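You operate a simulated robot arm through the tools that you are given. There is no shell and no other tool. Be economical: measure what you need, move in short steps, check, and stop when the job is done.

You run a simulated robot arm. Do the job below in one go: nothing can be reset, and whatever is moved stays where it is left.

## Task
Shut the grey drawer. Take the shut grey box and put it on the top of the green belt. Fetch the blue box from the top of the white table and set it on top of the green boxes. Take the black pad on the left half of the long steel bench and put it away on the right end of the hooded bench. Fetch the blue ice pack from the left half of the long steel bench and set it on the middle of the black board. Shut the green gate. Put one of the egg shells from the right half of the long steel bench on the left half of the long steel bench. Shut the gate arm. Do these in any order.
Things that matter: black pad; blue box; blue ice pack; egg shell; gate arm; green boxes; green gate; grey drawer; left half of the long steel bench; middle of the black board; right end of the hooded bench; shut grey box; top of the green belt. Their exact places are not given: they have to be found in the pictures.

It is judged by the outcome, as a careful person would: the job done as asked, and still so three seconds after it is handed in. It fails if anything else is knocked over, pushed out of place, dropped, spilled or broken.

## Robot
A 7-joint arm with a vacuum gripper on a trunk, on a base that drives. Base frame: it is fixed to the floor where the robot stands at the start and does not move with it; the origin is under the middle of the robot, x ahead of it, y to its left, z up. Readings come in mm, rad, newtons and seconds.
Its first joint turns from -2.897 to 2.897 rad. Places, roughly: black pad (7x5x4 cm) [300, -1100, 800]; blue box [750, -1250, 1000]; blue ice pack (15x4x11 cm) [-500, -1600, 900]; egg shell (5x4x2 cm) [-1400, -2100, 800]; gate arm [6600, 6600, 800]; green boxes (16x22x10 cm) [700, -1700, 900]; green gate [-1000, -1600, 900]; grey drawer [700, -100, 800]; left half of the long steel bench [-200, -1200, 800]; middle of the black board [1100, 3100, 800]; right end of the hooded bench [3300, 400, 800]; shut grey box [1000, -750, 1000]; top of the green belt [2600, 4000, 800]. Payload 1.06 kg.
Tool frame: the origin (TCP) lies in the middle of the cups' lips, and z points out of the cups. The gripper has 1 cup of 24 mm across, covering 24 by 24 mm (tool x, y); the bellows give 8 mm. With the vacuum on, a cup seals on a smooth face that it is pressed against (1 to 4 N); it does not hold porous or soft things. The pull reaches 23 N.
Orientation is that of the tool frame in the base frame, as a unit quaternion [x, y, z, w]. With the cups facing straight down, the tool's x points along the base's -x, its y along +y and its z along -z.

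## Interface
- The arm moves only by the tool arm_command. Its argument "motion" is a list of rows, each a list of 7 numbers: the shift along the tool's x, y, z in mm, then the turn, a rotation vector about the tool's x, y, z in rad, then the vacuum: 1 switches it on, 0 off. In form: [[x, y, z, ax, ay, az, suction], ...]. A call has 1 to 12 rows; each row shifts and turns the commanded pose from where the row before left it, along the tool's axes as they then stand. Each row takes 0.2 s and may step no farther than 50 mm and 0.15 rad from the row before; otherwise, or with a gripper value out of range, the whole call is refused. Where a pose cannot be reached the arm comes as near as it can. A force on the tool above 40 N (or 10 N above the force at the start of the call, whichever is more), or a blocked arm, ends the call early, and 0.2 s more pass. The pull builds up within a second once a cup has sealed. Time passes only in rows, and 0.2 s behind the last, so rows that do not move give it time. It gives the time, the measured TCP pose, the force on the tool (base axes) and the pull of the vacuum at its end, in the units of the frame above (readings bear some noise), with the torque about the TCP (base axes, N m) and any sound that the robot's microphone picked up.
- Cameras (640 x 400 px; columns grow to the right, rows downward): "scene" is now at [135.5, 128.5, 1471.7]; the picture's right is [-0.90, -0.44, 0.00], its down [-0.30, 0.61, -0.74] and it looks along [0.32, -0.66, -0.68] (base axes); focal length 259 px, centre (320, 200). "wrist" rides on the gripper at [78, 19, -96] in the tool frame; the picture's right is [-0.24, 0.97, 0.00], its down [-0.71, -0.17, -0.68] and it looks along [-0.67, -0.16, 0.73] (tool axes); focal length 243 px, centre (320, 200).
- camera(camera): a new picture of that camera. No time passes.
- steer(legs): drives the robot by 1 to 6 legs, each [ahead, left, turn to the left] in mm, mm and rad, along the robot's own axes; the way and the turn of a leg run together, so that a leg with both is an arc; at most 1500 mm and 3.142 rad a leg. The arm and the cameras ride along, it lands a little off, and it stops where it bumps. It gives what a move gives.
- turn_head(pan, tilt): turns the head with the scene camera to pan (to the left, within 2.094 rad either way) and tilt (down, from -0.506 to 1.204), counted from straight ahead of the robot. It gives what a move gives.
- measure_at(camera, pixels): for up to 12 pixels [column, row] of the newest picture of that camera ("zoom" is the newest enlarged one), the place [x, y, z] in the base frame of the surface seen there, good to about 2 mm, but the place of the scene camera against the robot may be out by one fixed shift of up to 12 mm in any direction. No time passes.
- close_up(camera, box): a new picture of the part [left, top, right, bottom] of that camera's present view, enlarged. No time passes.
- close_job(): hands the job in; it is judged then, once.

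Go step by step. Measure first, check grasps and placings, and put right what went wrong. The budget is 131 turns and 144 pictures, counting those below and the enlarged ones. Unless the task says otherwise, let go and move clear before handing in.

The tools are called after "Request:" as name(argument=value, ...) on one line, values as JSON. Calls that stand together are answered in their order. arm_command: Moves the arm, as the interface text tells. Its arguments: {"type":"object","properties":{"motion":{"type":"array","items":{"type":"array","items":{"type":"number"}}}},"required":["motion"]} The other tools are called the same way: steer (legs) drives the base; turn_head (pan, tilt) turns the head that bears the scene camera; camera (camera) takes a picture; measure_at (camera, pixels) gives the place of the surface under pixels of a picture; close_up (camera, box) takes an enlarged picture of a part of a camera's view; close_job () hands the job in.

At the start:

```text
time_s: 0.0
tool_pos: [431.7, -403.0, 1094.9]
orientation: [0.0, 1.0, -0.001, 0.0]
contact_force: [-0.4, -0.4, -0.7]
wrist_torque: [0.0, 0.04, 0.0]
pull: 0.1
robot x, y, heading: [-4.5, 6.4, -0.001]
head pan, tilt: [-1.115, 0.742]
```

scene: 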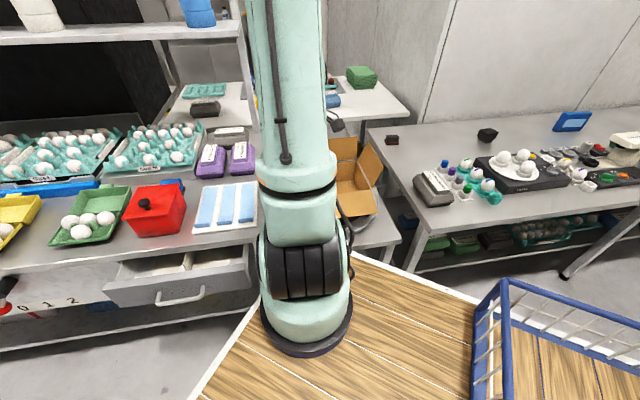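
wrist: 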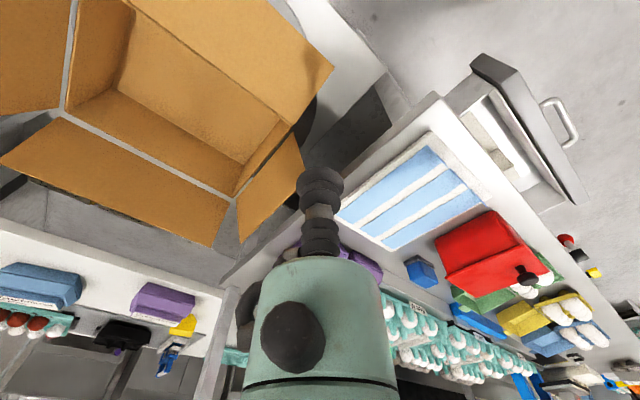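

The first views show the drawer open at about (190,285) in the scene view, and benches to the right. I'll look around with the head first.

Request:
turn_head(pan=-0.5, tilt=0.5)

Request:
camera(camera="scene")

Request:
turn_head(pan=-1.9, tilt=0.5)

Request:
camera(camera="scene")

Request:
turn_head(pan=0.9, tilt=0.3)

Request:
camera(camera="scene")

```text
time_s: 1.0
tool_pos: [430.5, -402.8, 1095.0]
orientation: [-0.001, 1.0, 0.0, 0.0]
contact_force: [-0.7, -0.5, 0.6]
wrist_torque: [0.02, 0.01, 0.01]
pull: 0.1
robot x, y, heading: [0.5, -1.4, 0.0]
head pan, tilt: [-0.499, 0.499]
```

```text
141 pictures are left
```

scene: 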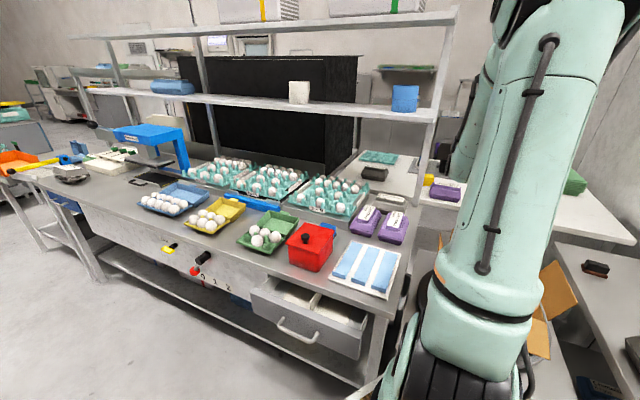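

```text
time_s: 2.5
tool_pos: [430.5, -402.3, 1094.3]
orientation: [0.0, 1.0, 0.0, 0.0]
contact_force: [0.0, -0.1, 0.3]
wrist_torque: [-0.01, -0.02, -0.02]
pull: 0.0
robot x, y, heading: [2.9, -0.6, -0.001]
head pan, tilt: [-1.901, 0.499]
```

```text
140 pictures are left
```

scene: 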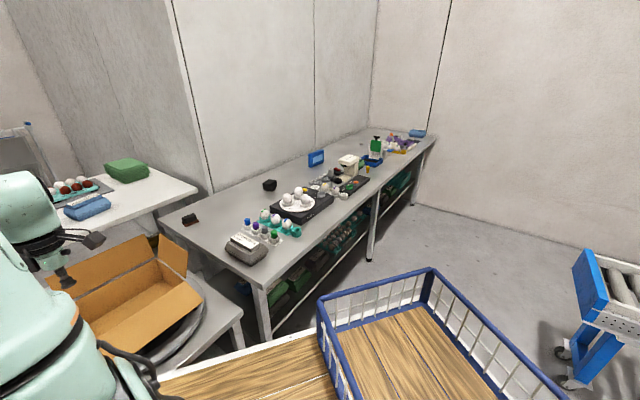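

```text
time_s: 5.0
tool_pos: [431.8, -402.7, 1094.8]
orientation: [0.0, 1.0, 0.001, 0.001]
contact_force: [0.4, -0.7, 0.2]
wrist_torque: [0.02, -0.02, 0.04]
pull: 0.0
robot x, y, heading: [4.1, -1.0, -0.0]
head pan, tilt: [0.901, 0.3]
```

```text
139 pictures are left
```

scene: 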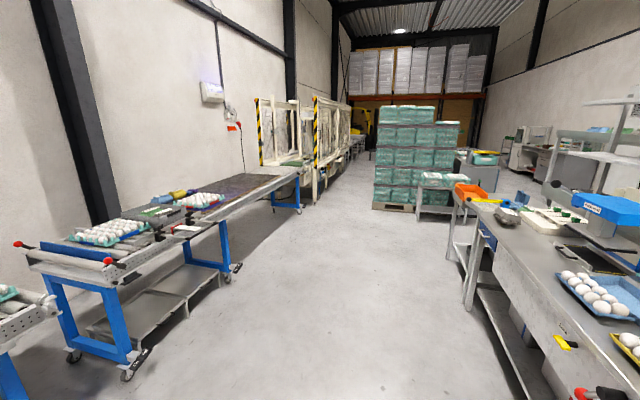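

The room is big; work near the start comes first. I'll take close views of the drawer area and the right-hand side.

Request:
turn_head(pan=-0.75, tilt=0.6)

Request:
camera(camera="scene")

Request:
close_up(camera="scene", box=[150, 20, 470, 220])

Request:
turn_head(pan=-1.55, tilt=0.5)

Request:
camera(camera="scene")

```text
time_s: 6.7
tool_pos: [431.3, -401.8, 1095.6]
orientation: [0.0, 1.0, 0.001, 0.0]
contact_force: [0.4, 0.2, -0.9]
wrist_torque: [0.03, 0.01, 0.0]
pull: 0.0
robot x, y, heading: [-1.3, -1.2, 0.0]
head pan, tilt: [-0.75, 0.6]
```

```text
138 pictures are left
```

scene: 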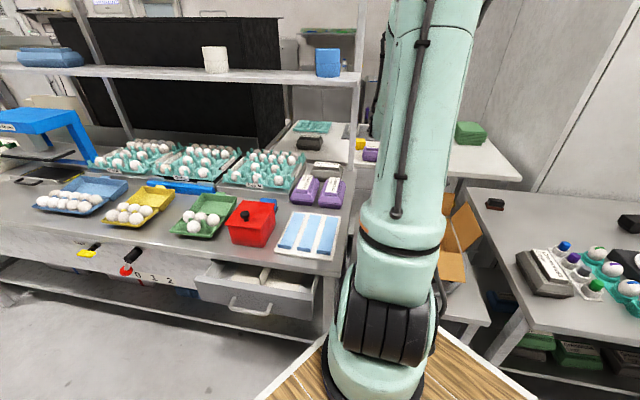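

```text
2.00 times, centred on (310, 120) of scene
```

zoom: 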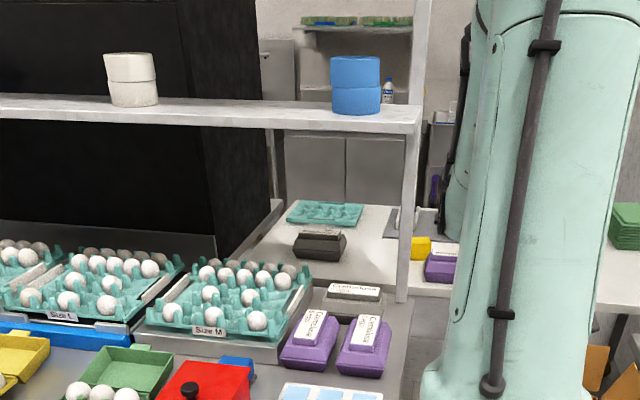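

```text
time_s: 7.8
tool_pos: [431.7, -402.4, 1095.6]
orientation: [0.0, 1.0, 0.0, 0.0]
contact_force: [0.2, -0.7, 0.1]
wrist_torque: [0.02, -0.01, 0.01]
pull: 0.1
robot x, y, heading: [-2.5, 4.0, -0.003]
head pan, tilt: [-1.55, 0.499]
```

```text
136 pictures are left
```

scene: 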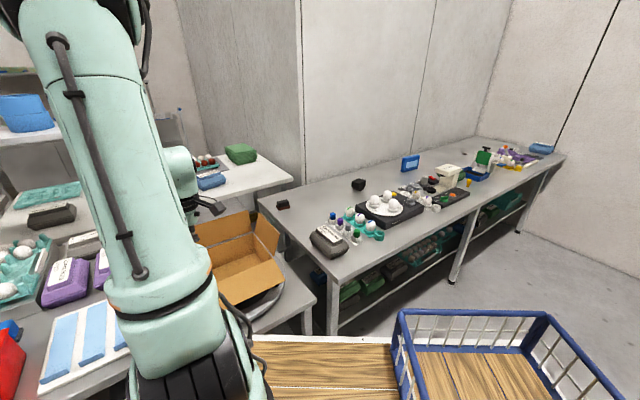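

Request:
measure_at(camera="scene", pixels=[[283, 204], [357, 184], [409, 162], [50, 212], [82, 240], [210, 181], [240, 150], [485, 157], [330, 236], [510, 155], [448, 175], [390, 205]])

Request:
close_up(camera="scene", box=[380, 120, 580, 245])

Request:
close_up(camera="scene", box=[160, 120, 400, 270])

```text
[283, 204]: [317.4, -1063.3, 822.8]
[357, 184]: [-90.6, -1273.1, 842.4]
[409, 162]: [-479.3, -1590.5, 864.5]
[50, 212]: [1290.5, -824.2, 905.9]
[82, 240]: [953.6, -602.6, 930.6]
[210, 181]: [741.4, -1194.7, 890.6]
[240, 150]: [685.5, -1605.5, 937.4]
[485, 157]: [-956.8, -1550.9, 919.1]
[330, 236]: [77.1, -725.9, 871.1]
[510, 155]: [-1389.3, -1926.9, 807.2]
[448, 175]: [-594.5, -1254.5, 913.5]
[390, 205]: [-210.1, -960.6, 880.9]
```

```text
3.20 times, centred on (480, 182) of scene
```

zoom: 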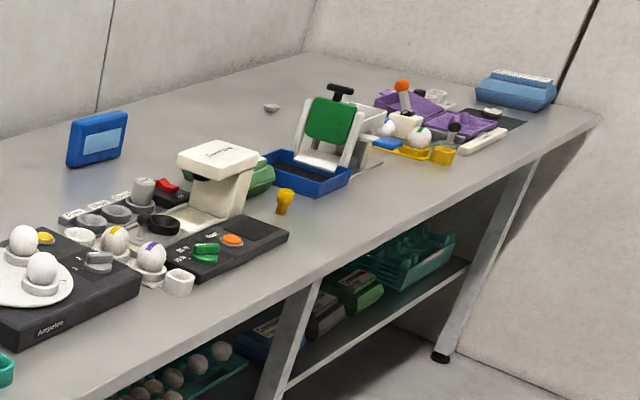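

```text
2.67 times, centred on (280, 195) of scene
```

zoom: 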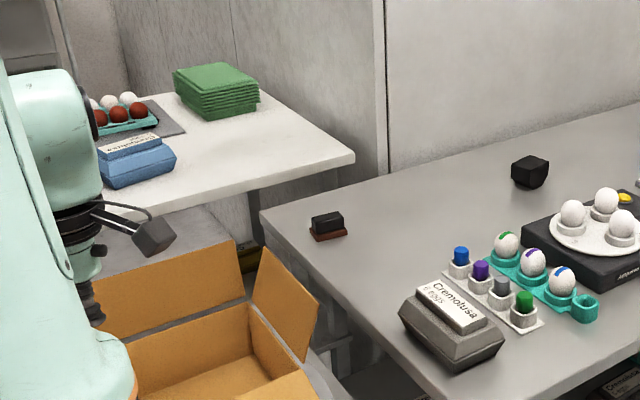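

Request:
measure_at(camera="scene", pixels=[[320, 375], [480, 370], [402, 315], [545, 316], [610, 385], [395, 345], [331, 325], [520, 230], [355, 345], [270, 338], [620, 250], [290, 300]])

Request:
turn_head(pan=-1.8, tilt=1.1)

Request:
camera(camera="scene")

Request:
turn_head(pan=0.0, tilt=1.0)

Request:
camera(camera="scene")

Request:
turn_head(pan=2.09, tilt=0.6)

Request:
camera(camera="scene")

```text
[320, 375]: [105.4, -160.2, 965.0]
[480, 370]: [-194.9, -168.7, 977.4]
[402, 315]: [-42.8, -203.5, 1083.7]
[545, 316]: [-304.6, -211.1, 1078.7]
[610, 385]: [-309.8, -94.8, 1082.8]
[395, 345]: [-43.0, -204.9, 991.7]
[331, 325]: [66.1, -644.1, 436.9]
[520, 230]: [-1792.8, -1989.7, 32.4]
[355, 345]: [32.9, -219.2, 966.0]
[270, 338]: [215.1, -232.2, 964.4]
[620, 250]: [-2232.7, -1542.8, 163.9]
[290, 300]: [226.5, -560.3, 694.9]
```

```text
time_s: 8.8
tool_pos: [431.1, -402.4, 1093.7]
orientation: [0.0, 1.0, 0.0, 0.0]
contact_force: [-0.3, -0.6, -0.2]
wrist_torque: [0.01, 0.0, 0.0]
pull: 0.0
robot x, y, heading: [-1.4, -3.6, -0.002]
head pan, tilt: [-1.799, 1.1]
```

```text
133 pictures are left
```

scene: 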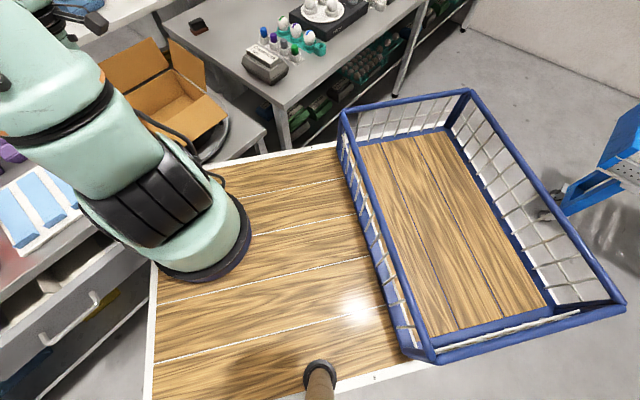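

```text
time_s: 10.6
tool_pos: [430.3, -403.4, 1095.2]
orientation: [0.001, 1.0, 0.0, 0.0]
contact_force: [-0.4, 0.2, 0.0]
wrist_torque: [-0.02, 0.01, 0.01]
pull: 0.2
robot x, y, heading: [0.5, 1.4, -0.004]
head pan, tilt: [0.0, 1.0]
```

```text
132 pictures are left
```

scene: 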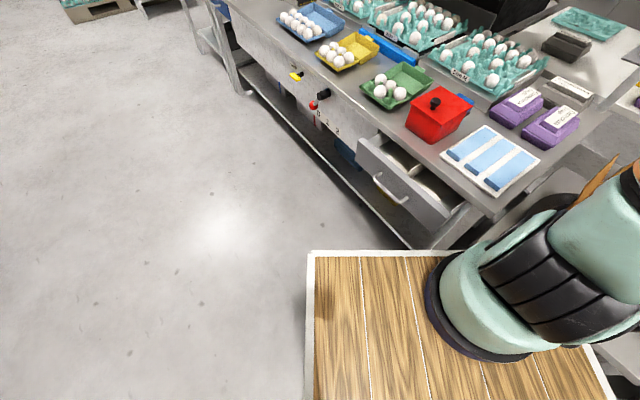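

```text
time_s: 12.6
tool_pos: [430.3, -402.8, 1094.8]
orientation: [-0.001, 1.0, 0.0, 0.0]
contact_force: [0.0, -0.6, 0.2]
wrist_torque: [0.04, -0.06, 0.0]
pull: 0.1
robot x, y, heading: [-0.6, -0.4, -0.002]
head pan, tilt: [2.089, 0.6]
```

```text
131 pictures are left
```

scene: 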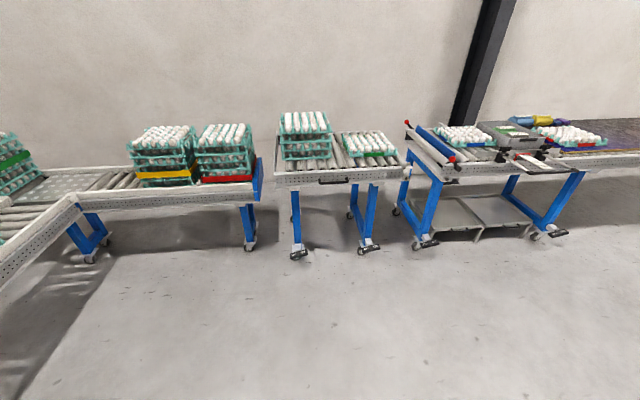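

Request:
turn_head(pan=-0.6, tilt=1.1)

Request:
camera(camera="scene")

Request:
measure_at(camera="scene", pixels=[[150, 200], [250, 330], [420, 330], [120, 390], [330, 200], [80, 200], [195, 210], [30, 300]])

```text
time_s: 15.0
tool_pos: [430.8, -403.4, 1093.9]
orientation: [0.0, 1.0, 0.0, -0.001]
contact_force: [1.4, 1.3, -0.2]
wrist_torque: [0.01, 0.0, 0.0]
pull: 0.2
robot x, y, heading: [1.8, 1.2, 0.002]
head pan, tilt: [-0.6, 1.1]
```

```text
130 pictures are left
```

scene: 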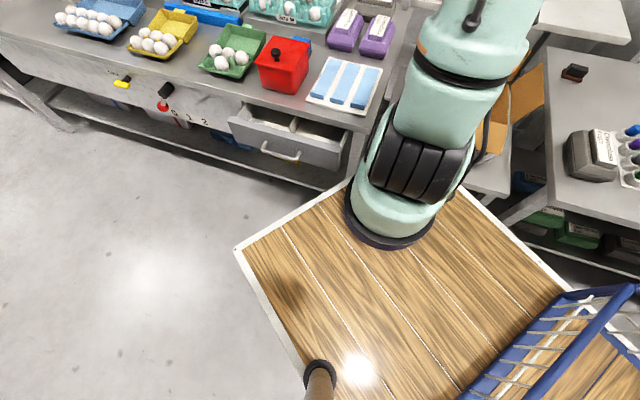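

```text
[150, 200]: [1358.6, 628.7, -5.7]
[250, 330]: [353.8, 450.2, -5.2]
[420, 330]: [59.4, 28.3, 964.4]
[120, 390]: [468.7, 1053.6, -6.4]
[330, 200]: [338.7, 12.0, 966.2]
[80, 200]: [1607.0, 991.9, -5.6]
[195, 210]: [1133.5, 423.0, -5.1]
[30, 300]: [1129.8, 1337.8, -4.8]
```

Request:
measure_at(camera="scene", pixels=[[390, 246], [347, 212], [433, 226], [240, 250], [351, 180], [282, 154], [232, 118], [340, 150], [290, 140], [270, 143], [243, 105], [335, 360]])

Request:
close_up(camera="scene", box=[200, 80, 400, 205])

```text
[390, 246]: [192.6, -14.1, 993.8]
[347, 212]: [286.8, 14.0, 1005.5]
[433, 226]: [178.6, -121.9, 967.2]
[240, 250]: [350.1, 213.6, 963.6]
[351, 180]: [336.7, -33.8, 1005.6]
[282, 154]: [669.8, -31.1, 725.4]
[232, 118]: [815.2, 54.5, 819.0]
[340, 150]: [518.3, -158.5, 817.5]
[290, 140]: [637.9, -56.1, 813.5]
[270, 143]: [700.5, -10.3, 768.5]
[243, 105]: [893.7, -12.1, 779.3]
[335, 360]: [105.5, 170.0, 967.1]
```

```text
3.20 times, centred on (300, 142) of scene
```

zoom: 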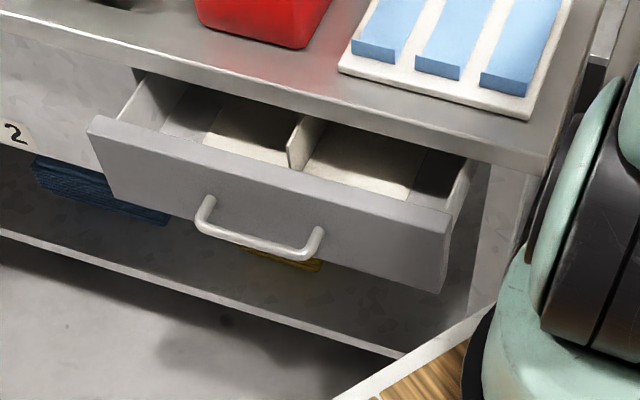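

Request:
measure_at(camera="zoom", pixels=[[100, 60], [300, 108], [450, 145], [540, 165], [100, 130], [440, 210], [110, 195], [440, 285], [270, 170], [260, 235], [60, 100], [300, 90]])

```text
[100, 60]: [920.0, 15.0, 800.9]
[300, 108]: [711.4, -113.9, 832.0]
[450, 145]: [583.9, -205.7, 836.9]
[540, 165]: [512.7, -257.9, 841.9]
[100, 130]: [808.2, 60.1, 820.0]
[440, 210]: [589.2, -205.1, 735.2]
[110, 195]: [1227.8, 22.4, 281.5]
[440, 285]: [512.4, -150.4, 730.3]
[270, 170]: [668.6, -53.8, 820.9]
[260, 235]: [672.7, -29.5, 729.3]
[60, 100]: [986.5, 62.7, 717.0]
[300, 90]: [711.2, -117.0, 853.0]
```

The drawer's front stands about 75–90 mm out of the bench lip, pushed in along (0.58,-0.81). I'll back the robot off along that normal and swing the tool towards horizontal facing the drawer.

Request:
steer(legs=[[-230, 320, 0]])

Request:
arm_command(motion=[[-30, 0, 0, 0.117, -0.083, 0, 0], [-30, 20, 0, 0.117, -0.083, 0, 0], [-30, 20, 0, 0.117, -0.083, 0, 0], [0, 0, 0, 0.117, -0.083, 0, 0], [0, 0, 0, 0.117, -0.083, 0, 0], [0, 0, 0, 0.117, -0.083, 0, 0], [0, 0, 0, 0.117, -0.083, 0, 0], [0, 0, 0, 0.117, -0.083, 0, 0], [0, 0, 0, 0.117, -0.083, 0, 0]])

Request:
camera(camera="scene")

Request:
camera(camera="wrist")

```text
time_s: 17.5
tool_pos: [202.4, -80.5, 1094.5]
orientation: [0.001, 1.0, 0.0, 0.0]
contact_force: [0.1, 0.1, 0.1]
wrist_torque: [-0.02, -0.02, -0.02]
pull: 0.1
robot x, y, heading: [-230.2, 321.0, -0.001]
head pan, tilt: [-0.6, 1.1]
```

```text
time_s: 19.5
tool_pos: [289.2, -42.0, 1087.8]
orientation: [-0.001, 0.923, -0.313, 0.224]
contact_force: [-0.7, -0.2, -0.3]
wrist_torque: [-0.04, 0.02, -0.02]
pull: 0.0
out of reach, approached as far as the arm can: row 3, 6, 7, 8, 9
robot x, y, heading: [-226.2, 323.0, -0.003]
head pan, tilt: [-0.6, 1.1]
```

```text
128 pictures are left
```

scene: 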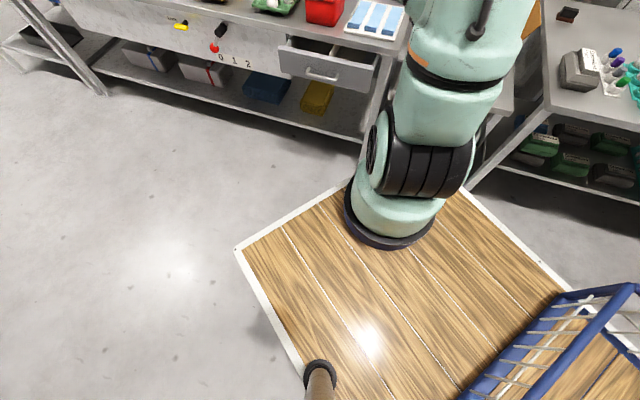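

```text
127 pictures are left
```

wrist: 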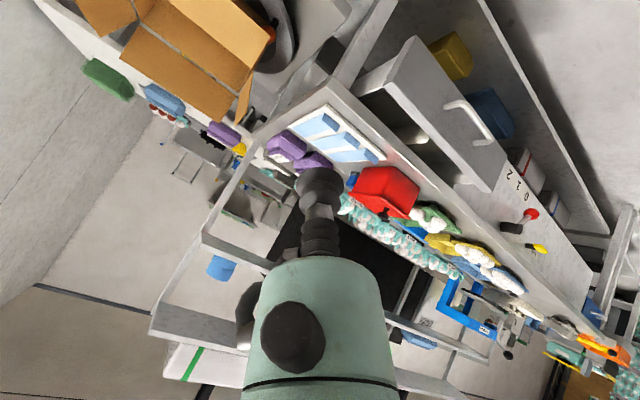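

The arm is folded too tightly to tilt fully there, but the tool now leans 45° towards the drawer. I'll extend it to a point about 70 mm in front of the drawer's face.

Request:
arm_command(motion=[[-18.9, 24.7, 31.8, 0, 0, 0, 0], [-18.9, 24.7, 31.8, 0, 0, 0, 0], [-18.9, 24.7, 31.8, 0, 0, 0, 0], [-18.9, 24.7, 31.8, 0, 0, 0, 0], [-18.9, 24.7, 31.8, 0, 0, 0, 0], [-18.9, 24.7, 31.8, 0, 0, 0, 0], [-18.9, 24.7, 31.8, 0, 0, 0, 0], [-18.9, 24.7, 31.8, 0, 0, 0, 0], [-18.9, 24.7, 31.8, 0, 0, 0, 0], [-18.9, 24.7, 31.8, 0, 0, 0, 0]])

Request:
camera(camera="scene")

```text
time_s: 21.7
tool_pos: [623.3, -2.0, 800.9]
orientation: [0.0, 0.923, -0.313, 0.225]
contact_force: [-0.5, -0.7, 0.3]
wrist_torque: [0.01, 0.01, 0.02]
pull: 0.1
robot x, y, heading: [-226.8, 323.4, -0.005]
head pan, tilt: [-0.6, 1.1]
```

```text
126 pictures are left
```

scene: 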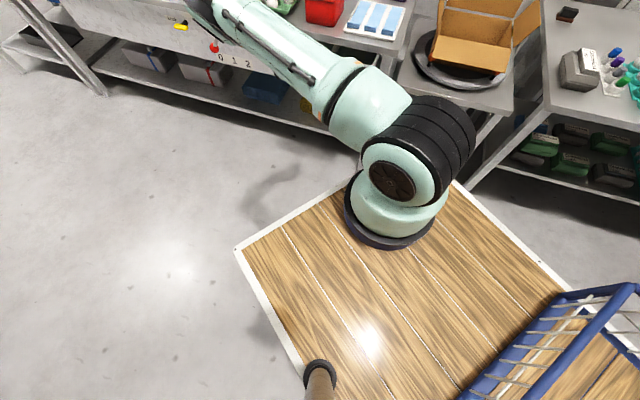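

The arm reached the pose. I'll tilt nearer the horizontal and check with the wrist camera.

Request:
arm_command(motion=[[0, 0, 0, 0.113, -0.081, 0, 0], [0, 0, 0, 0.113, -0.081, 0, 0], [0, 0, 0, 0.113, -0.081, 0, 0]])

Request:
camera(camera="wrist")

```text
time_s: 22.5
tool_pos: [625.1, -2.3, 800.4]
orientation: [0.0, 0.823, -0.461, 0.332]
contact_force: [-1.2, -0.2, -0.3]
wrist_torque: [-0.01, -0.01, 0.01]
pull: 0.0
robot x, y, heading: [-231.6, 325.0, -0.001]
head pan, tilt: [-0.6, 1.1]
```

```text
125 pictures are left
```

wrist: 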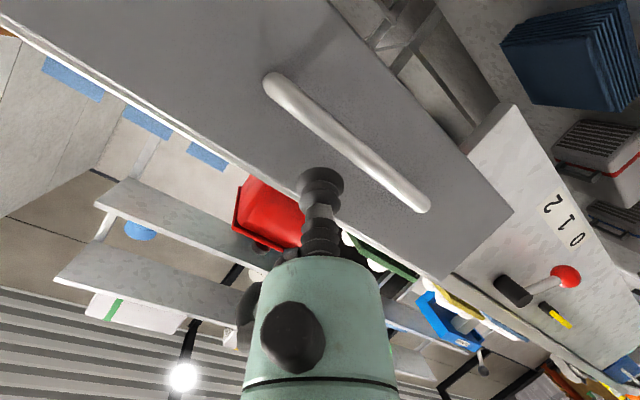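

The cup faces the drawer above its handle. I'll push along the drawer's travel.

Request:
arm_command(motion=[[-3.6, -5.1, 20.6, 0, 0, 0, 0], [-3.6, -5.1, 20.6, 0, 0, 0, 0], [-3.6, -5.1, 20.6, 0, 0, 0, 0], [-3.6, -5.1, 20.6, 0, 0, 0, 0], [-3.6, -5.1, 20.6, 0, 0, 0, 0], [-2.6, -3.6, 14.4, 0, 0, 0, 0], [-2.6, -3.6, 14.4, 0, 0, 0, 0]])

Request:
camera(camera="wrist")

Request:
camera(camera="scene")

```text
time_s: 24.1
tool_pos: [703.6, -113.4, 790.4]
orientation: [0.0, 0.823, -0.461, 0.331]
contact_force: [0.6, 0.4, -0.1]
wrist_torque: [-0.02, -0.01, -0.02]
pull: 0.2
robot x, y, heading: [-229.3, 321.9, -0.004]
head pan, tilt: [-0.6, 1.1]
```

```text
124 pictures are left
```

wrist: 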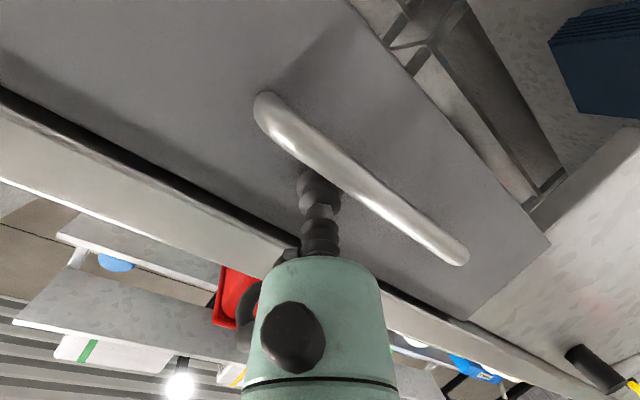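

```text
123 pictures are left
```

scene: 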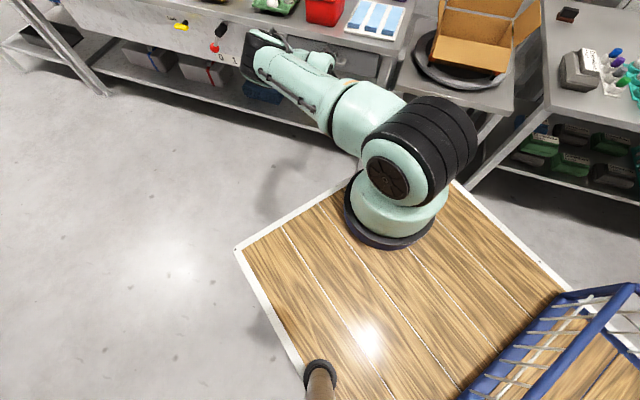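

The drawer has gone in with little force; I'll push further until it stops.

Request:
arm_command(motion=[[-1.7, -2.4, 9.6, 0, 0, 0, 0], [-1.7, -2.4, 9.6, 0, 0, 0, 0], [-1.7, -2.4, 9.6, 0, 0, 0, 0], [-1.7, -2.4, 9.6, 0, 0, 0, 0]])

Request:
camera(camera="wrist")

```text
time_s: 24.9
tool_pos: [718.7, -132.0, 783.5]
orientation: [0.001, 0.827, -0.458, 0.327]
contact_force: [-8.5, 7.6, 1.1]
wrist_torque: [-0.1, -0.21, 0.03]
pull: 0.1
robot x, y, heading: [-228.7, 322.6, -0.002]
head pan, tilt: [-0.6, 1.1]
stopped in row 4: the force on the tool passed its limit at 45 N (the readings are from after the stop); the commanded pose is now the measured one
```

```text
122 pictures are left
```

wrist: 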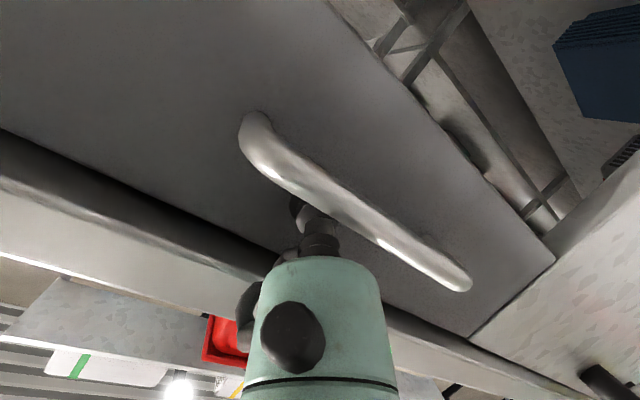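

The push met a hard stop with the cup 19 mm behind the lip line, level with the bench body face. I'll back off and check.

Request:
arm_command(motion=[[5.2, 7.2, -29, 0, 0, 0, 0], [5.2, 7.2, -29, 0, 0, 0, 0], [5.2, 7.2, -29, 0, 0, 0, 0], [5.2, 7.2, -29, 0, 0, 0, 0], [5.2, 7.2, -29, 0, 0, 0, 0]])

Request:
camera(camera="wrist")

Request:
close_up(camera="scene", box=[200, 0, 420, 138])

```text
time_s: 26.1
tool_pos: [628.9, -10.0, 795.5]
orientation: [0.001, 0.827, -0.457, 0.328]
contact_force: [1.3, 0.7, -0.1]
wrist_torque: [0.0, -0.02, 0.01]
pull: 0.0
robot x, y, heading: [-228.7, 324.1, -0.005]
head pan, tilt: [-0.6, 1.1]
```

```text
121 pictures are left
```

wrist: 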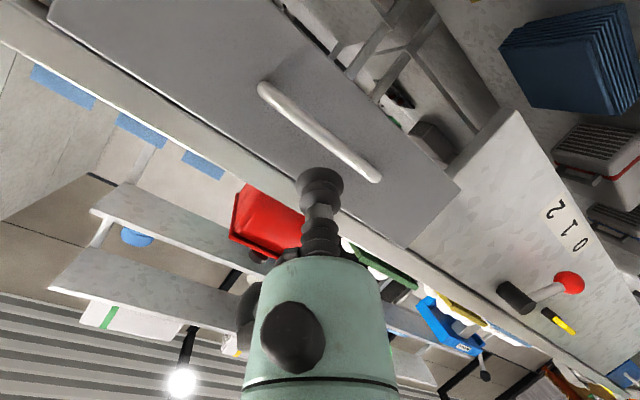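

```text
2.90 times, centred on (310, 69) of scene
```

zoom: 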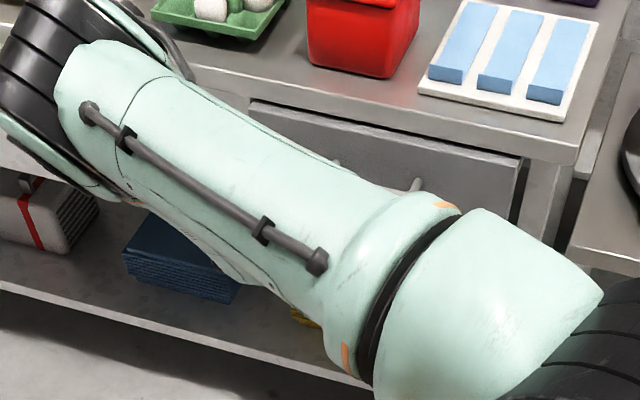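

Request:
measure_at(camera="wrist", pixels=[[440, 190], [405, 225], [480, 190], [440, 240], [200, 80], [70, 45], [500, 230]])

```text
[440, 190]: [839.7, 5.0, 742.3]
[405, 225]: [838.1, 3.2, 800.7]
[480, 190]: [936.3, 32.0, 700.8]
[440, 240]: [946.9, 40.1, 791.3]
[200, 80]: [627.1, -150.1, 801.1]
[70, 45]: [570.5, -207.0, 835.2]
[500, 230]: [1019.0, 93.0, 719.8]
```

Request:
measure_at(camera="zoom", pixels=[[300, 118], [450, 155], [500, 180], [300, 95], [450, 125], [560, 150], [560, 200], [230, 110]])

Request:
measure_at(camera="wrist", pixels=[[320, 110], [320, 80], [380, 160], [250, 130], [275, 140], [150, 95], [340, 215], [395, 245]])

```text
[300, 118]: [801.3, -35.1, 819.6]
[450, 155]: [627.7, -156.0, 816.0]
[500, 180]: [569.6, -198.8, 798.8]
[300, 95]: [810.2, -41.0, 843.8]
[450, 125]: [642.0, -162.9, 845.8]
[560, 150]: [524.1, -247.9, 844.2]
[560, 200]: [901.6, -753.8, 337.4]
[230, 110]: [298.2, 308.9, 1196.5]
```

```text
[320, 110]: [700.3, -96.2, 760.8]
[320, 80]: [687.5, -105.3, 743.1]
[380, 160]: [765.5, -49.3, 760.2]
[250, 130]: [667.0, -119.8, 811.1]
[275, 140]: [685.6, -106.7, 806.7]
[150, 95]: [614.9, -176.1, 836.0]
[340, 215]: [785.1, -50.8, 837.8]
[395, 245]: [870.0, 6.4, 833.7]
```

The drawer face now reads about 13 mm proud of the lip (it may have bounced back). I'll approach again and push slowly in small steps, then look before retreating.

Request:
arm_command(motion=[[-6.0, -8.5, 34.5, 0, 0, 0, 0], [-6.0, -8.5, 34.5, 0, 0, 0, 0], [-5.0, -7.1, 28.7, 0, 0, 0, 0], [-1.2, -1.7, 6.7, 0, 0, 0, 0], [-1.0, -1.4, 5.7, 0, 0, 0, 0], [-1.0, -1.4, 5.7, 0, 0, 0, 0], [-0.8, -1.2, 4.8, 0, 0, 0, 0]])

Request:
camera(camera="wrist")

Request:
measure_at(camera="wrist", pixels=[[250, 50], [450, 150], [200, 180], [150, 130], [600, 250], [100, 180], [400, 320]])

```text
time_s: 27.7
tool_pos: [700.2, -107.7, 785.9]
orientation: [0.001, 0.826, -0.458, 0.329]
contact_force: [-21.4, 18.5, 19.9]
wrist_torque: [0.44, 0.3, 0.28]
pull: 0.1
robot x, y, heading: [-230.4, 325.9, -0.005]
head pan, tilt: [-0.6, 1.1]
stopped in row 7: the force on the tool passed its limit at 48 N (the readings are from after the stop); the commanded pose is now the measured one
```

```text
119 pictures are left
```

wrist: 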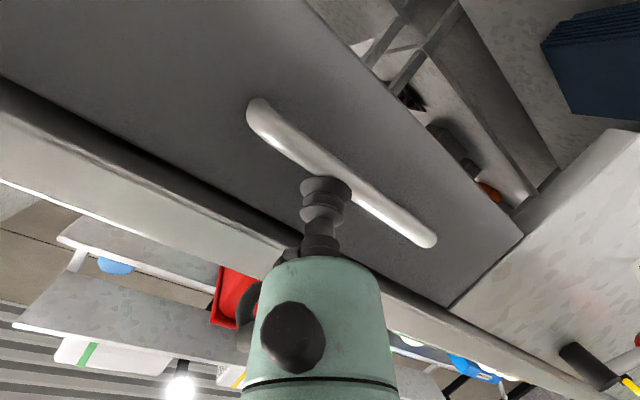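

```text
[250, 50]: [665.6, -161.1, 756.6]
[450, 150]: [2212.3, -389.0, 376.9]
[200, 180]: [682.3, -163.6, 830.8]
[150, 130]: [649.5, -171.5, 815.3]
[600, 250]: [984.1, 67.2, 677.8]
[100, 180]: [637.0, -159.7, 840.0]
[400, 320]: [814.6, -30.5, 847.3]
```

The face now measures flush with the panel (−12 mm on both) and the cup seems to have pressed on the handle bar. I'll retreat straight back and re-measure.

Request:
arm_command(motion=[[0.8, 1.2, -4.8, 0, 0, 0, 0], [5.2, 7.2, -29, 0, 0, 0, 0], [5.2, 7.2, -29, 0, 0, 0, 0], [5.2, 7.2, -29, 0, 0, 0, 0], [5.2, 7.2, -29, 0, 0, 0, 0]])

Request:
camera(camera="wrist")

Request:
measure_at(camera="wrist", pixels=[[440, 190], [405, 225], [480, 190], [440, 240], [200, 80], [70, 45], [320, 80], [150, 60], [290, 110], [380, 185]])

```text
time_s: 28.9
tool_pos: [628.8, -6.0, 793.4]
orientation: [0.0, 0.827, -0.456, 0.328]
contact_force: [-0.6, -0.6, -0.2]
wrist_torque: [0.01, 0.01, 0.03]
pull: 0.0
robot x, y, heading: [-226.5, 322.8, -0.002]
head pan, tilt: [-0.6, 1.1]
```

```text
118 pictures are left
```

wrist: 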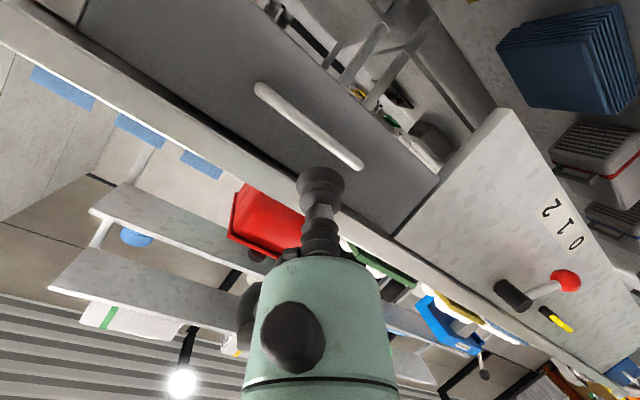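

```text
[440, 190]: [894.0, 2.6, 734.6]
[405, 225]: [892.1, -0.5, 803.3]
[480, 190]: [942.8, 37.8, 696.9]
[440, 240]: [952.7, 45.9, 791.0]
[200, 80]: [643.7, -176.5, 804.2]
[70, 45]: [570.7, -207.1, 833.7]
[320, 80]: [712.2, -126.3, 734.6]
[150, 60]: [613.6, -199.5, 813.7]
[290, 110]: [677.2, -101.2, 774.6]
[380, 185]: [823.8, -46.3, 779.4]
```

The drawer is flush all along. I'll raise and straighten the tool, then drive back to the starting spot for the grey box.

Request:
arm_command(motion=[[-20, -30, -26, 0, 0, 0, 0], [-20, -30, -26, 0, 0, 0, 0], [-20, -30, -26, 0, 0, 0, 0], [-20, -30, -26, 0, 0, 0, 0], [-20, -30, -26, 0, 0, 0, 0], [-20, -30, -26, 0, 0, 0, 0], [-20, -30, -26, 0, 0, 0, 0]])

Request:
arm_command(motion=[[0, 0, 0, -0.12, 0.086, 0, 0], [0, 0, 0, -0.12, 0.086, 0, 0], [0, 0, 0, -0.12, 0.086, 0, 0], [0, 0, 0, -0.12, 0.086, 0, 0], [0, 0, 0, -0.12, 0.086, 0, 0], [0, 0, 0, -0.12, 0.086, 0, 0], [0, 0, 0, -0.12, 0.086, 0, 0], [0, 0, 0, -0.12, 0.086, 0, 0]])

Request:
steer(legs=[[230, -320, 0]])

Request:
turn_head(pan=-0.75, tilt=0.6)

Request:
camera(camera="scene")

Request:
camera(camera="wrist")

```text
time_s: 30.5
tool_pos: [574.9, 50.1, 1097.2]
orientation: [0.001, 0.827, -0.456, 0.329]
contact_force: [0.3, 0.4, -0.1]
wrist_torque: [0.01, 0.03, -0.03]
pull: 0.0
robot x, y, heading: [-229.7, 327.3, -0.003]
head pan, tilt: [-0.6, 1.1]
```

```text
time_s: 32.3
tool_pos: [577.1, 51.2, 1096.4]
orientation: [-0.001, 1.0, -0.004, 0.005]
contact_force: [0.2, -0.6, 0.7]
wrist_torque: [0.0, 0.02, -0.01]
pull: 0.2
robot x, y, heading: [-230.0, 323.4, -0.002]
head pan, tilt: [-0.6, 1.1]
```

```text
time_s: 34.7
tool_pos: [809.1, -263.7, 1096.2]
orientation: [-0.003, 1.0, -0.004, 0.005]
contact_force: [0.1, -0.2, -0.6]
wrist_torque: [-0.01, 0.0, 0.01]
pull: 0.1
robot x, y, heading: [2.3, 1.4, 0.004]
head pan, tilt: [-0.6, 1.1]
```

```text
time_s: 35.7
tool_pos: [809.8, -264.7, 1096.0]
orientation: [-0.003, 1.0, -0.004, 0.005]
contact_force: [0.2, -0.5, -0.4]
wrist_torque: [-0.02, 0.0, 0.02]
pull: 0.0
robot x, y, heading: [2.6, 4.0, 0.007]
head pan, tilt: [-0.75, 0.6]
```

```text
117 pictures are left
```

scene: 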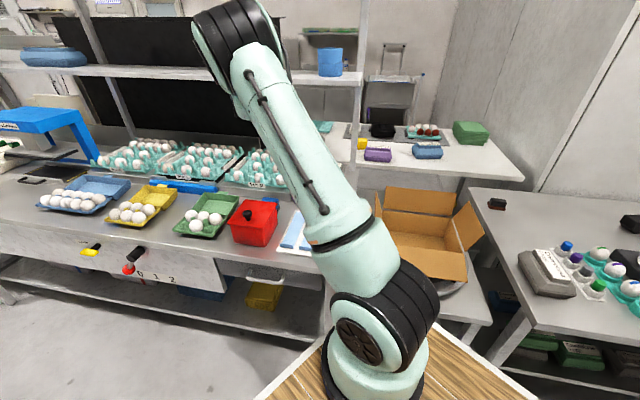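

```text
116 pictures are left
```

wrist: 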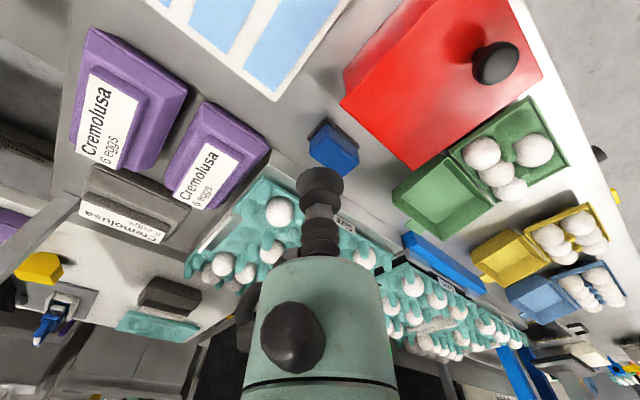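

Request:
measure_at(camera="wrist", pixels=[[125, 222], [140, 185], [100, 180], [180, 208], [170, 290], [165, 310], [120, 60], [215, 140], [150, 200], [90, 215], [165, 240]])

Request:
close_up(camera="wrist", box=[40, 130, 280, 340])

```text
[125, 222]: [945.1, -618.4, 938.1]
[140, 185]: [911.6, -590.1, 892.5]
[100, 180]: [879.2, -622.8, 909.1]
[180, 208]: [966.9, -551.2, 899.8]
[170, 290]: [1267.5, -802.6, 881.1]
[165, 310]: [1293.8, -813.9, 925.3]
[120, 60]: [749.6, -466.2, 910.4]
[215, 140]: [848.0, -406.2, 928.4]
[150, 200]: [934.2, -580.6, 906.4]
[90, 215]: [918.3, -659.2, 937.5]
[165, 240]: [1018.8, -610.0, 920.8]
```

```text
1.90 times, centred on (160, 235) of wrist
```

zoom: 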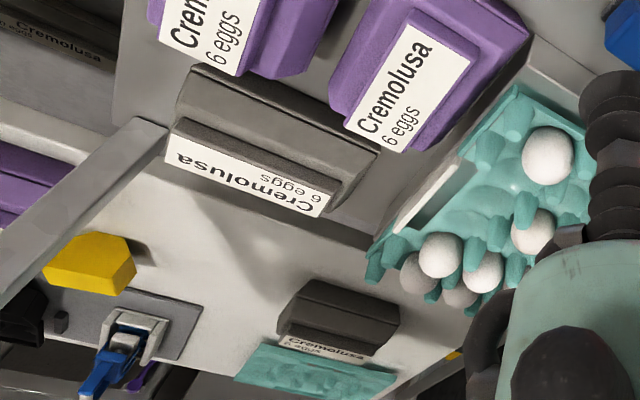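

Request:
measure_at(camera="zoom", pixels=[[178, 152], [322, 200], [250, 177], [182, 125], [345, 170], [270, 145], [200, 80], [365, 150], [245, 190], [255, 165], [330, 185], [335, 110]])

```text
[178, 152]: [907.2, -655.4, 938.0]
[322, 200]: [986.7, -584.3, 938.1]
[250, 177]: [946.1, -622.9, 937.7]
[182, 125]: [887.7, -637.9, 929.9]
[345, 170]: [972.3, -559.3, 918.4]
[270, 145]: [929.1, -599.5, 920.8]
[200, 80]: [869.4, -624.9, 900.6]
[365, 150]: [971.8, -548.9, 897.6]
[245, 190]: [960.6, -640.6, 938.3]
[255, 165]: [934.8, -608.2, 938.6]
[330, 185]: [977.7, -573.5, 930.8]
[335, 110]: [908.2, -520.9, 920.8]
```

Request:
measure_at(camera="scene", pixels=[[352, 78], [300, 76], [150, 72], [30, 68], [356, 150], [330, 62], [363, 10], [358, 100]])

Request:
close_up(camera="scene", box=[300, 0, 500, 125])

```text
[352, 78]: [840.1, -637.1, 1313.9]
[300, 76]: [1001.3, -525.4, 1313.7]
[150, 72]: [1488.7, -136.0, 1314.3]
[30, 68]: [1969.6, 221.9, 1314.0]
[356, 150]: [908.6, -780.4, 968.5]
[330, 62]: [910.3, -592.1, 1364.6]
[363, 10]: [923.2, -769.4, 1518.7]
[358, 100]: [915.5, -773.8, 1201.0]
```

```text
3.20 times, centred on (400, 62) of scene
```

zoom: 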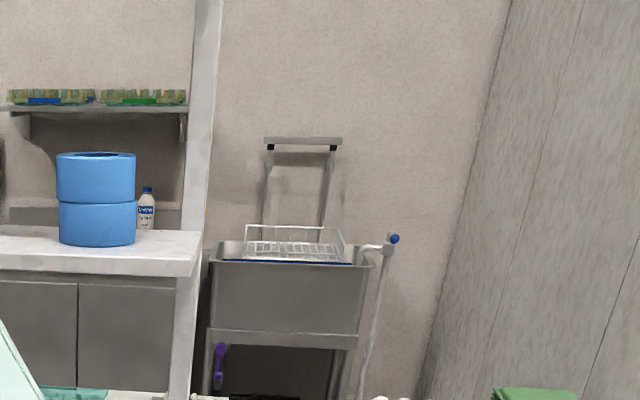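

The grey box (label top at z 938, centre ~(948,-624)) lies about 50 mm under the shelf's front edge (z≈1300). I need to know how tall the hand is, so I'll look at it.

Request:
turn_head(pan=-0.6, tilt=0.3)

Request:
camera(camera="scene")

```text
time_s: 36.5
tool_pos: [808.6, -263.4, 1096.2]
orientation: [-0.003, 1.0, -0.005, 0.005]
contact_force: [0.0, 0.3, 0.0]
wrist_torque: [0.0, 0.02, 0.02]
pull: 0.1
robot x, y, heading: [1.8, 2.7, 0.003]
head pan, tilt: [-0.6, 0.3]
```

```text
113 pictures are left
```

scene: 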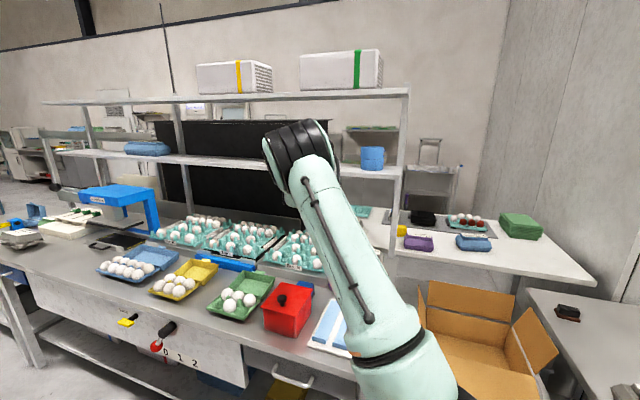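

Request:
measure_at(camera="scene", pixels=[[300, 125], [275, 150], [325, 145], [310, 180], [340, 230], [390, 330], [410, 380], [300, 190]])

```text
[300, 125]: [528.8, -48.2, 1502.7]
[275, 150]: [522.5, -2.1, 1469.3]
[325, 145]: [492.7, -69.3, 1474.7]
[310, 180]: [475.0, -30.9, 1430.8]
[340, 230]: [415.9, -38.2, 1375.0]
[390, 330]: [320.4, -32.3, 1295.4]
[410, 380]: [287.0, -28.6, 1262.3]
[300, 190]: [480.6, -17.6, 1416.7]
```

The shoulder is near z 1270 and the elbow near z 1490. Extending farther will flatten the forearm, so I'll back off a little, reach towards the box in front of the shelf, and check the clearance.

Request:
steer(legs=[[-60, 48, 0]])

Request:
arm_command(motion=[[-17, -40, 6, 0, 0, 0, 0], [-17, -40, 6, 0, 0, 0, 0], [-17, -40, 6, 0, 0, 0, 0], [-17, -40, 6, 0, 0, 0, 0], [-17, -40, 6, 0, 0, 0, 0], [-17, -40, 6, 0, 0, 0, 0], [-17, -40, 6, 0, 0, 0, 0], [-17, -40, 6, 0, 0, 0, 0]])

Request:
camera(camera="scene")

Request:
camera(camera="wrist")

```text
time_s: 37.5
tool_pos: [748.0, -214.5, 1095.9]
orientation: [-0.002, 1.0, -0.004, 0.005]
contact_force: [-0.4, -0.1, 0.0]
wrist_torque: [-0.01, -0.02, -0.02]
pull: 0.1
robot x, y, heading: [-59.8, 53.5, 0.006]
head pan, tilt: [-0.6, 0.3]
```

```text
time_s: 39.3
tool_pos: [825.5, -481.3, 1052.2]
orientation: [-0.003, 1.0, -0.005, 0.004]
contact_force: [-0.2, 0.2, -0.1]
wrist_torque: [0.02, -0.02, 0.01]
pull: 0.1
out of reach, approached as far as the arm can: row 6, 7, 8
robot x, y, heading: [-57.4, 51.5, 0.007]
head pan, tilt: [-0.6, 0.3]
```

```text
112 pictures are left
```

scene: 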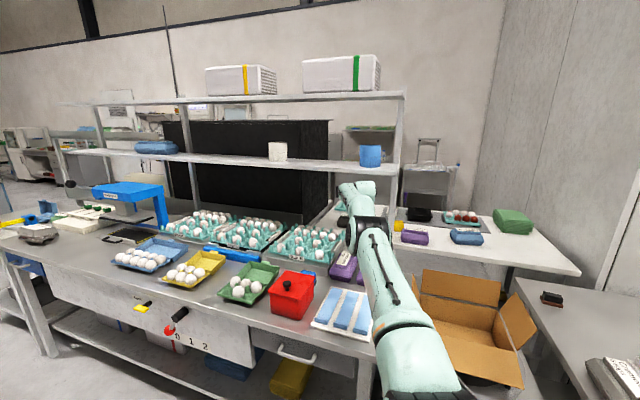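

```text
111 pictures are left
```

wrist: 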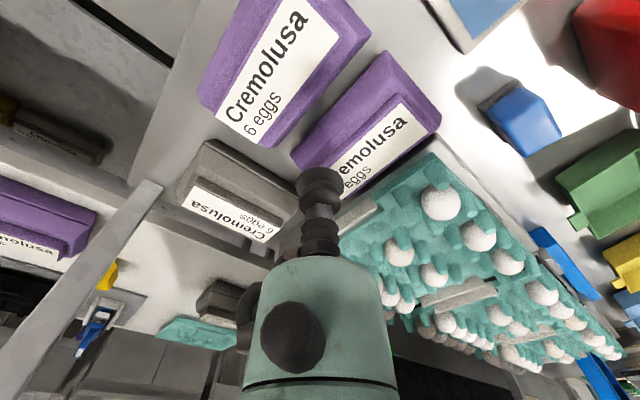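

Request:
measure_at(camera="scene", pixels=[[360, 183], [345, 188], [370, 200], [350, 225], [370, 235], [380, 270], [400, 320], [410, 350]])

Request:
close_up(camera="scene", box=[300, 150, 460, 250])

```text
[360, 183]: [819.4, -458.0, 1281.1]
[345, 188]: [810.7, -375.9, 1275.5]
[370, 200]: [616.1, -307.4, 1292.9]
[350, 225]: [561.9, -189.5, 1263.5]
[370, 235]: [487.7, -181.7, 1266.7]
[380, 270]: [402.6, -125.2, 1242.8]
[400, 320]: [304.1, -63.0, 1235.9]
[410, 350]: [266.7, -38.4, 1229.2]
```

```text
4.00 times, centred on (380, 200) of scene
```

zoom: 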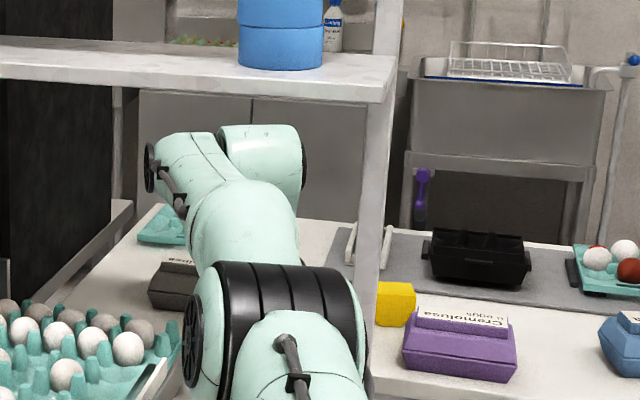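

The hand's top is only about 230 mm above the cup, so it fits under the shelf, but the box is out of reach from here. I'll retract and drive to face the bench squarely.

Request:
arm_command(motion=[[25, 31, -12, 0, 0, 0, 0], [25, 31, -12, 0, 0, 0, 0], [25, 31, -12, 0, 0, 0, 0], [25, 31, -12, 0, 0, 0, 0], [25, 31, -12, 0, 0, 0, 0], [25, 31, -12, 0, 0, 0, 0], [25, 31, -12, 0, 0, 0, 0], [25, 31, -12, 0, 0, 0, 0]])

Request:
steer(legs=[[432, 257, 0], [0, 0, -0.953], [148, 0, 0]])

Request:
turn_head(pan=-0.2, tilt=0.5)

Request:
camera(camera="scene")

Request:
camera(camera="wrist")

```text
time_s: 41.1
tool_pos: [622.5, -229.2, 1142.6]
orientation: [-0.003, 1.0, -0.005, 0.005]
contact_force: [-0.2, -0.7, 0.4]
wrist_torque: [-0.01, 0.04, 0.02]
pull: 0.0
robot x, y, heading: [-57.2, 52.9, 0.003]
head pan, tilt: [-0.6, 0.3]
```

```text
time_s: 47.4
tool_pos: [636.4, -531.4, 1143.0]
orientation: [0.449, 0.893, -0.006, 0.002]
contact_force: [0.3, -0.9, -0.1]
wrist_torque: [0.0, -0.01, 0.01]
pull: 0.1
robot x, y, heading: [461.3, 180.3, -0.935]
head pan, tilt: [-0.6, 0.3]
```

```text
time_s: 48.3
tool_pos: [636.1, -531.9, 1143.2]
orientation: [0.449, 0.894, -0.007, 0.003]
contact_force: [0.0, -0.2, 0.6]
wrist_torque: [-0.01, 0.01, -0.03]
pull: 0.0
robot x, y, heading: [457.4, 186.0, -0.932]
head pan, tilt: [-0.201, 0.499]
```

```text
109 pictures are left
```

scene: 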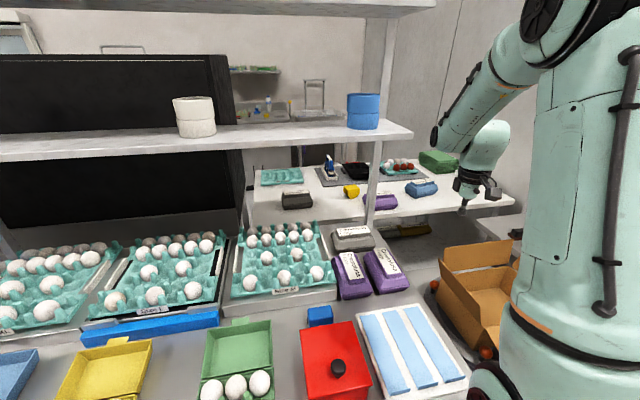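

```text
108 pictures are left
```

wrist: 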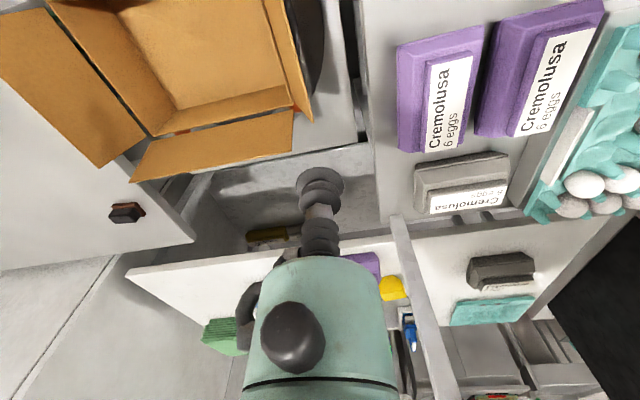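

Request:
measure_at(camera="wrist", pixels=[[435, 203], [500, 192], [468, 198], [468, 208], [465, 188], [420, 165], [500, 155]])

```text
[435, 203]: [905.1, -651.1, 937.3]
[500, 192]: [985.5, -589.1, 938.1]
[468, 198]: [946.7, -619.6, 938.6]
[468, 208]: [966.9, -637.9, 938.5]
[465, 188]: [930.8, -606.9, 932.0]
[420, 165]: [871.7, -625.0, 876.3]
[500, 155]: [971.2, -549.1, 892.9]
```

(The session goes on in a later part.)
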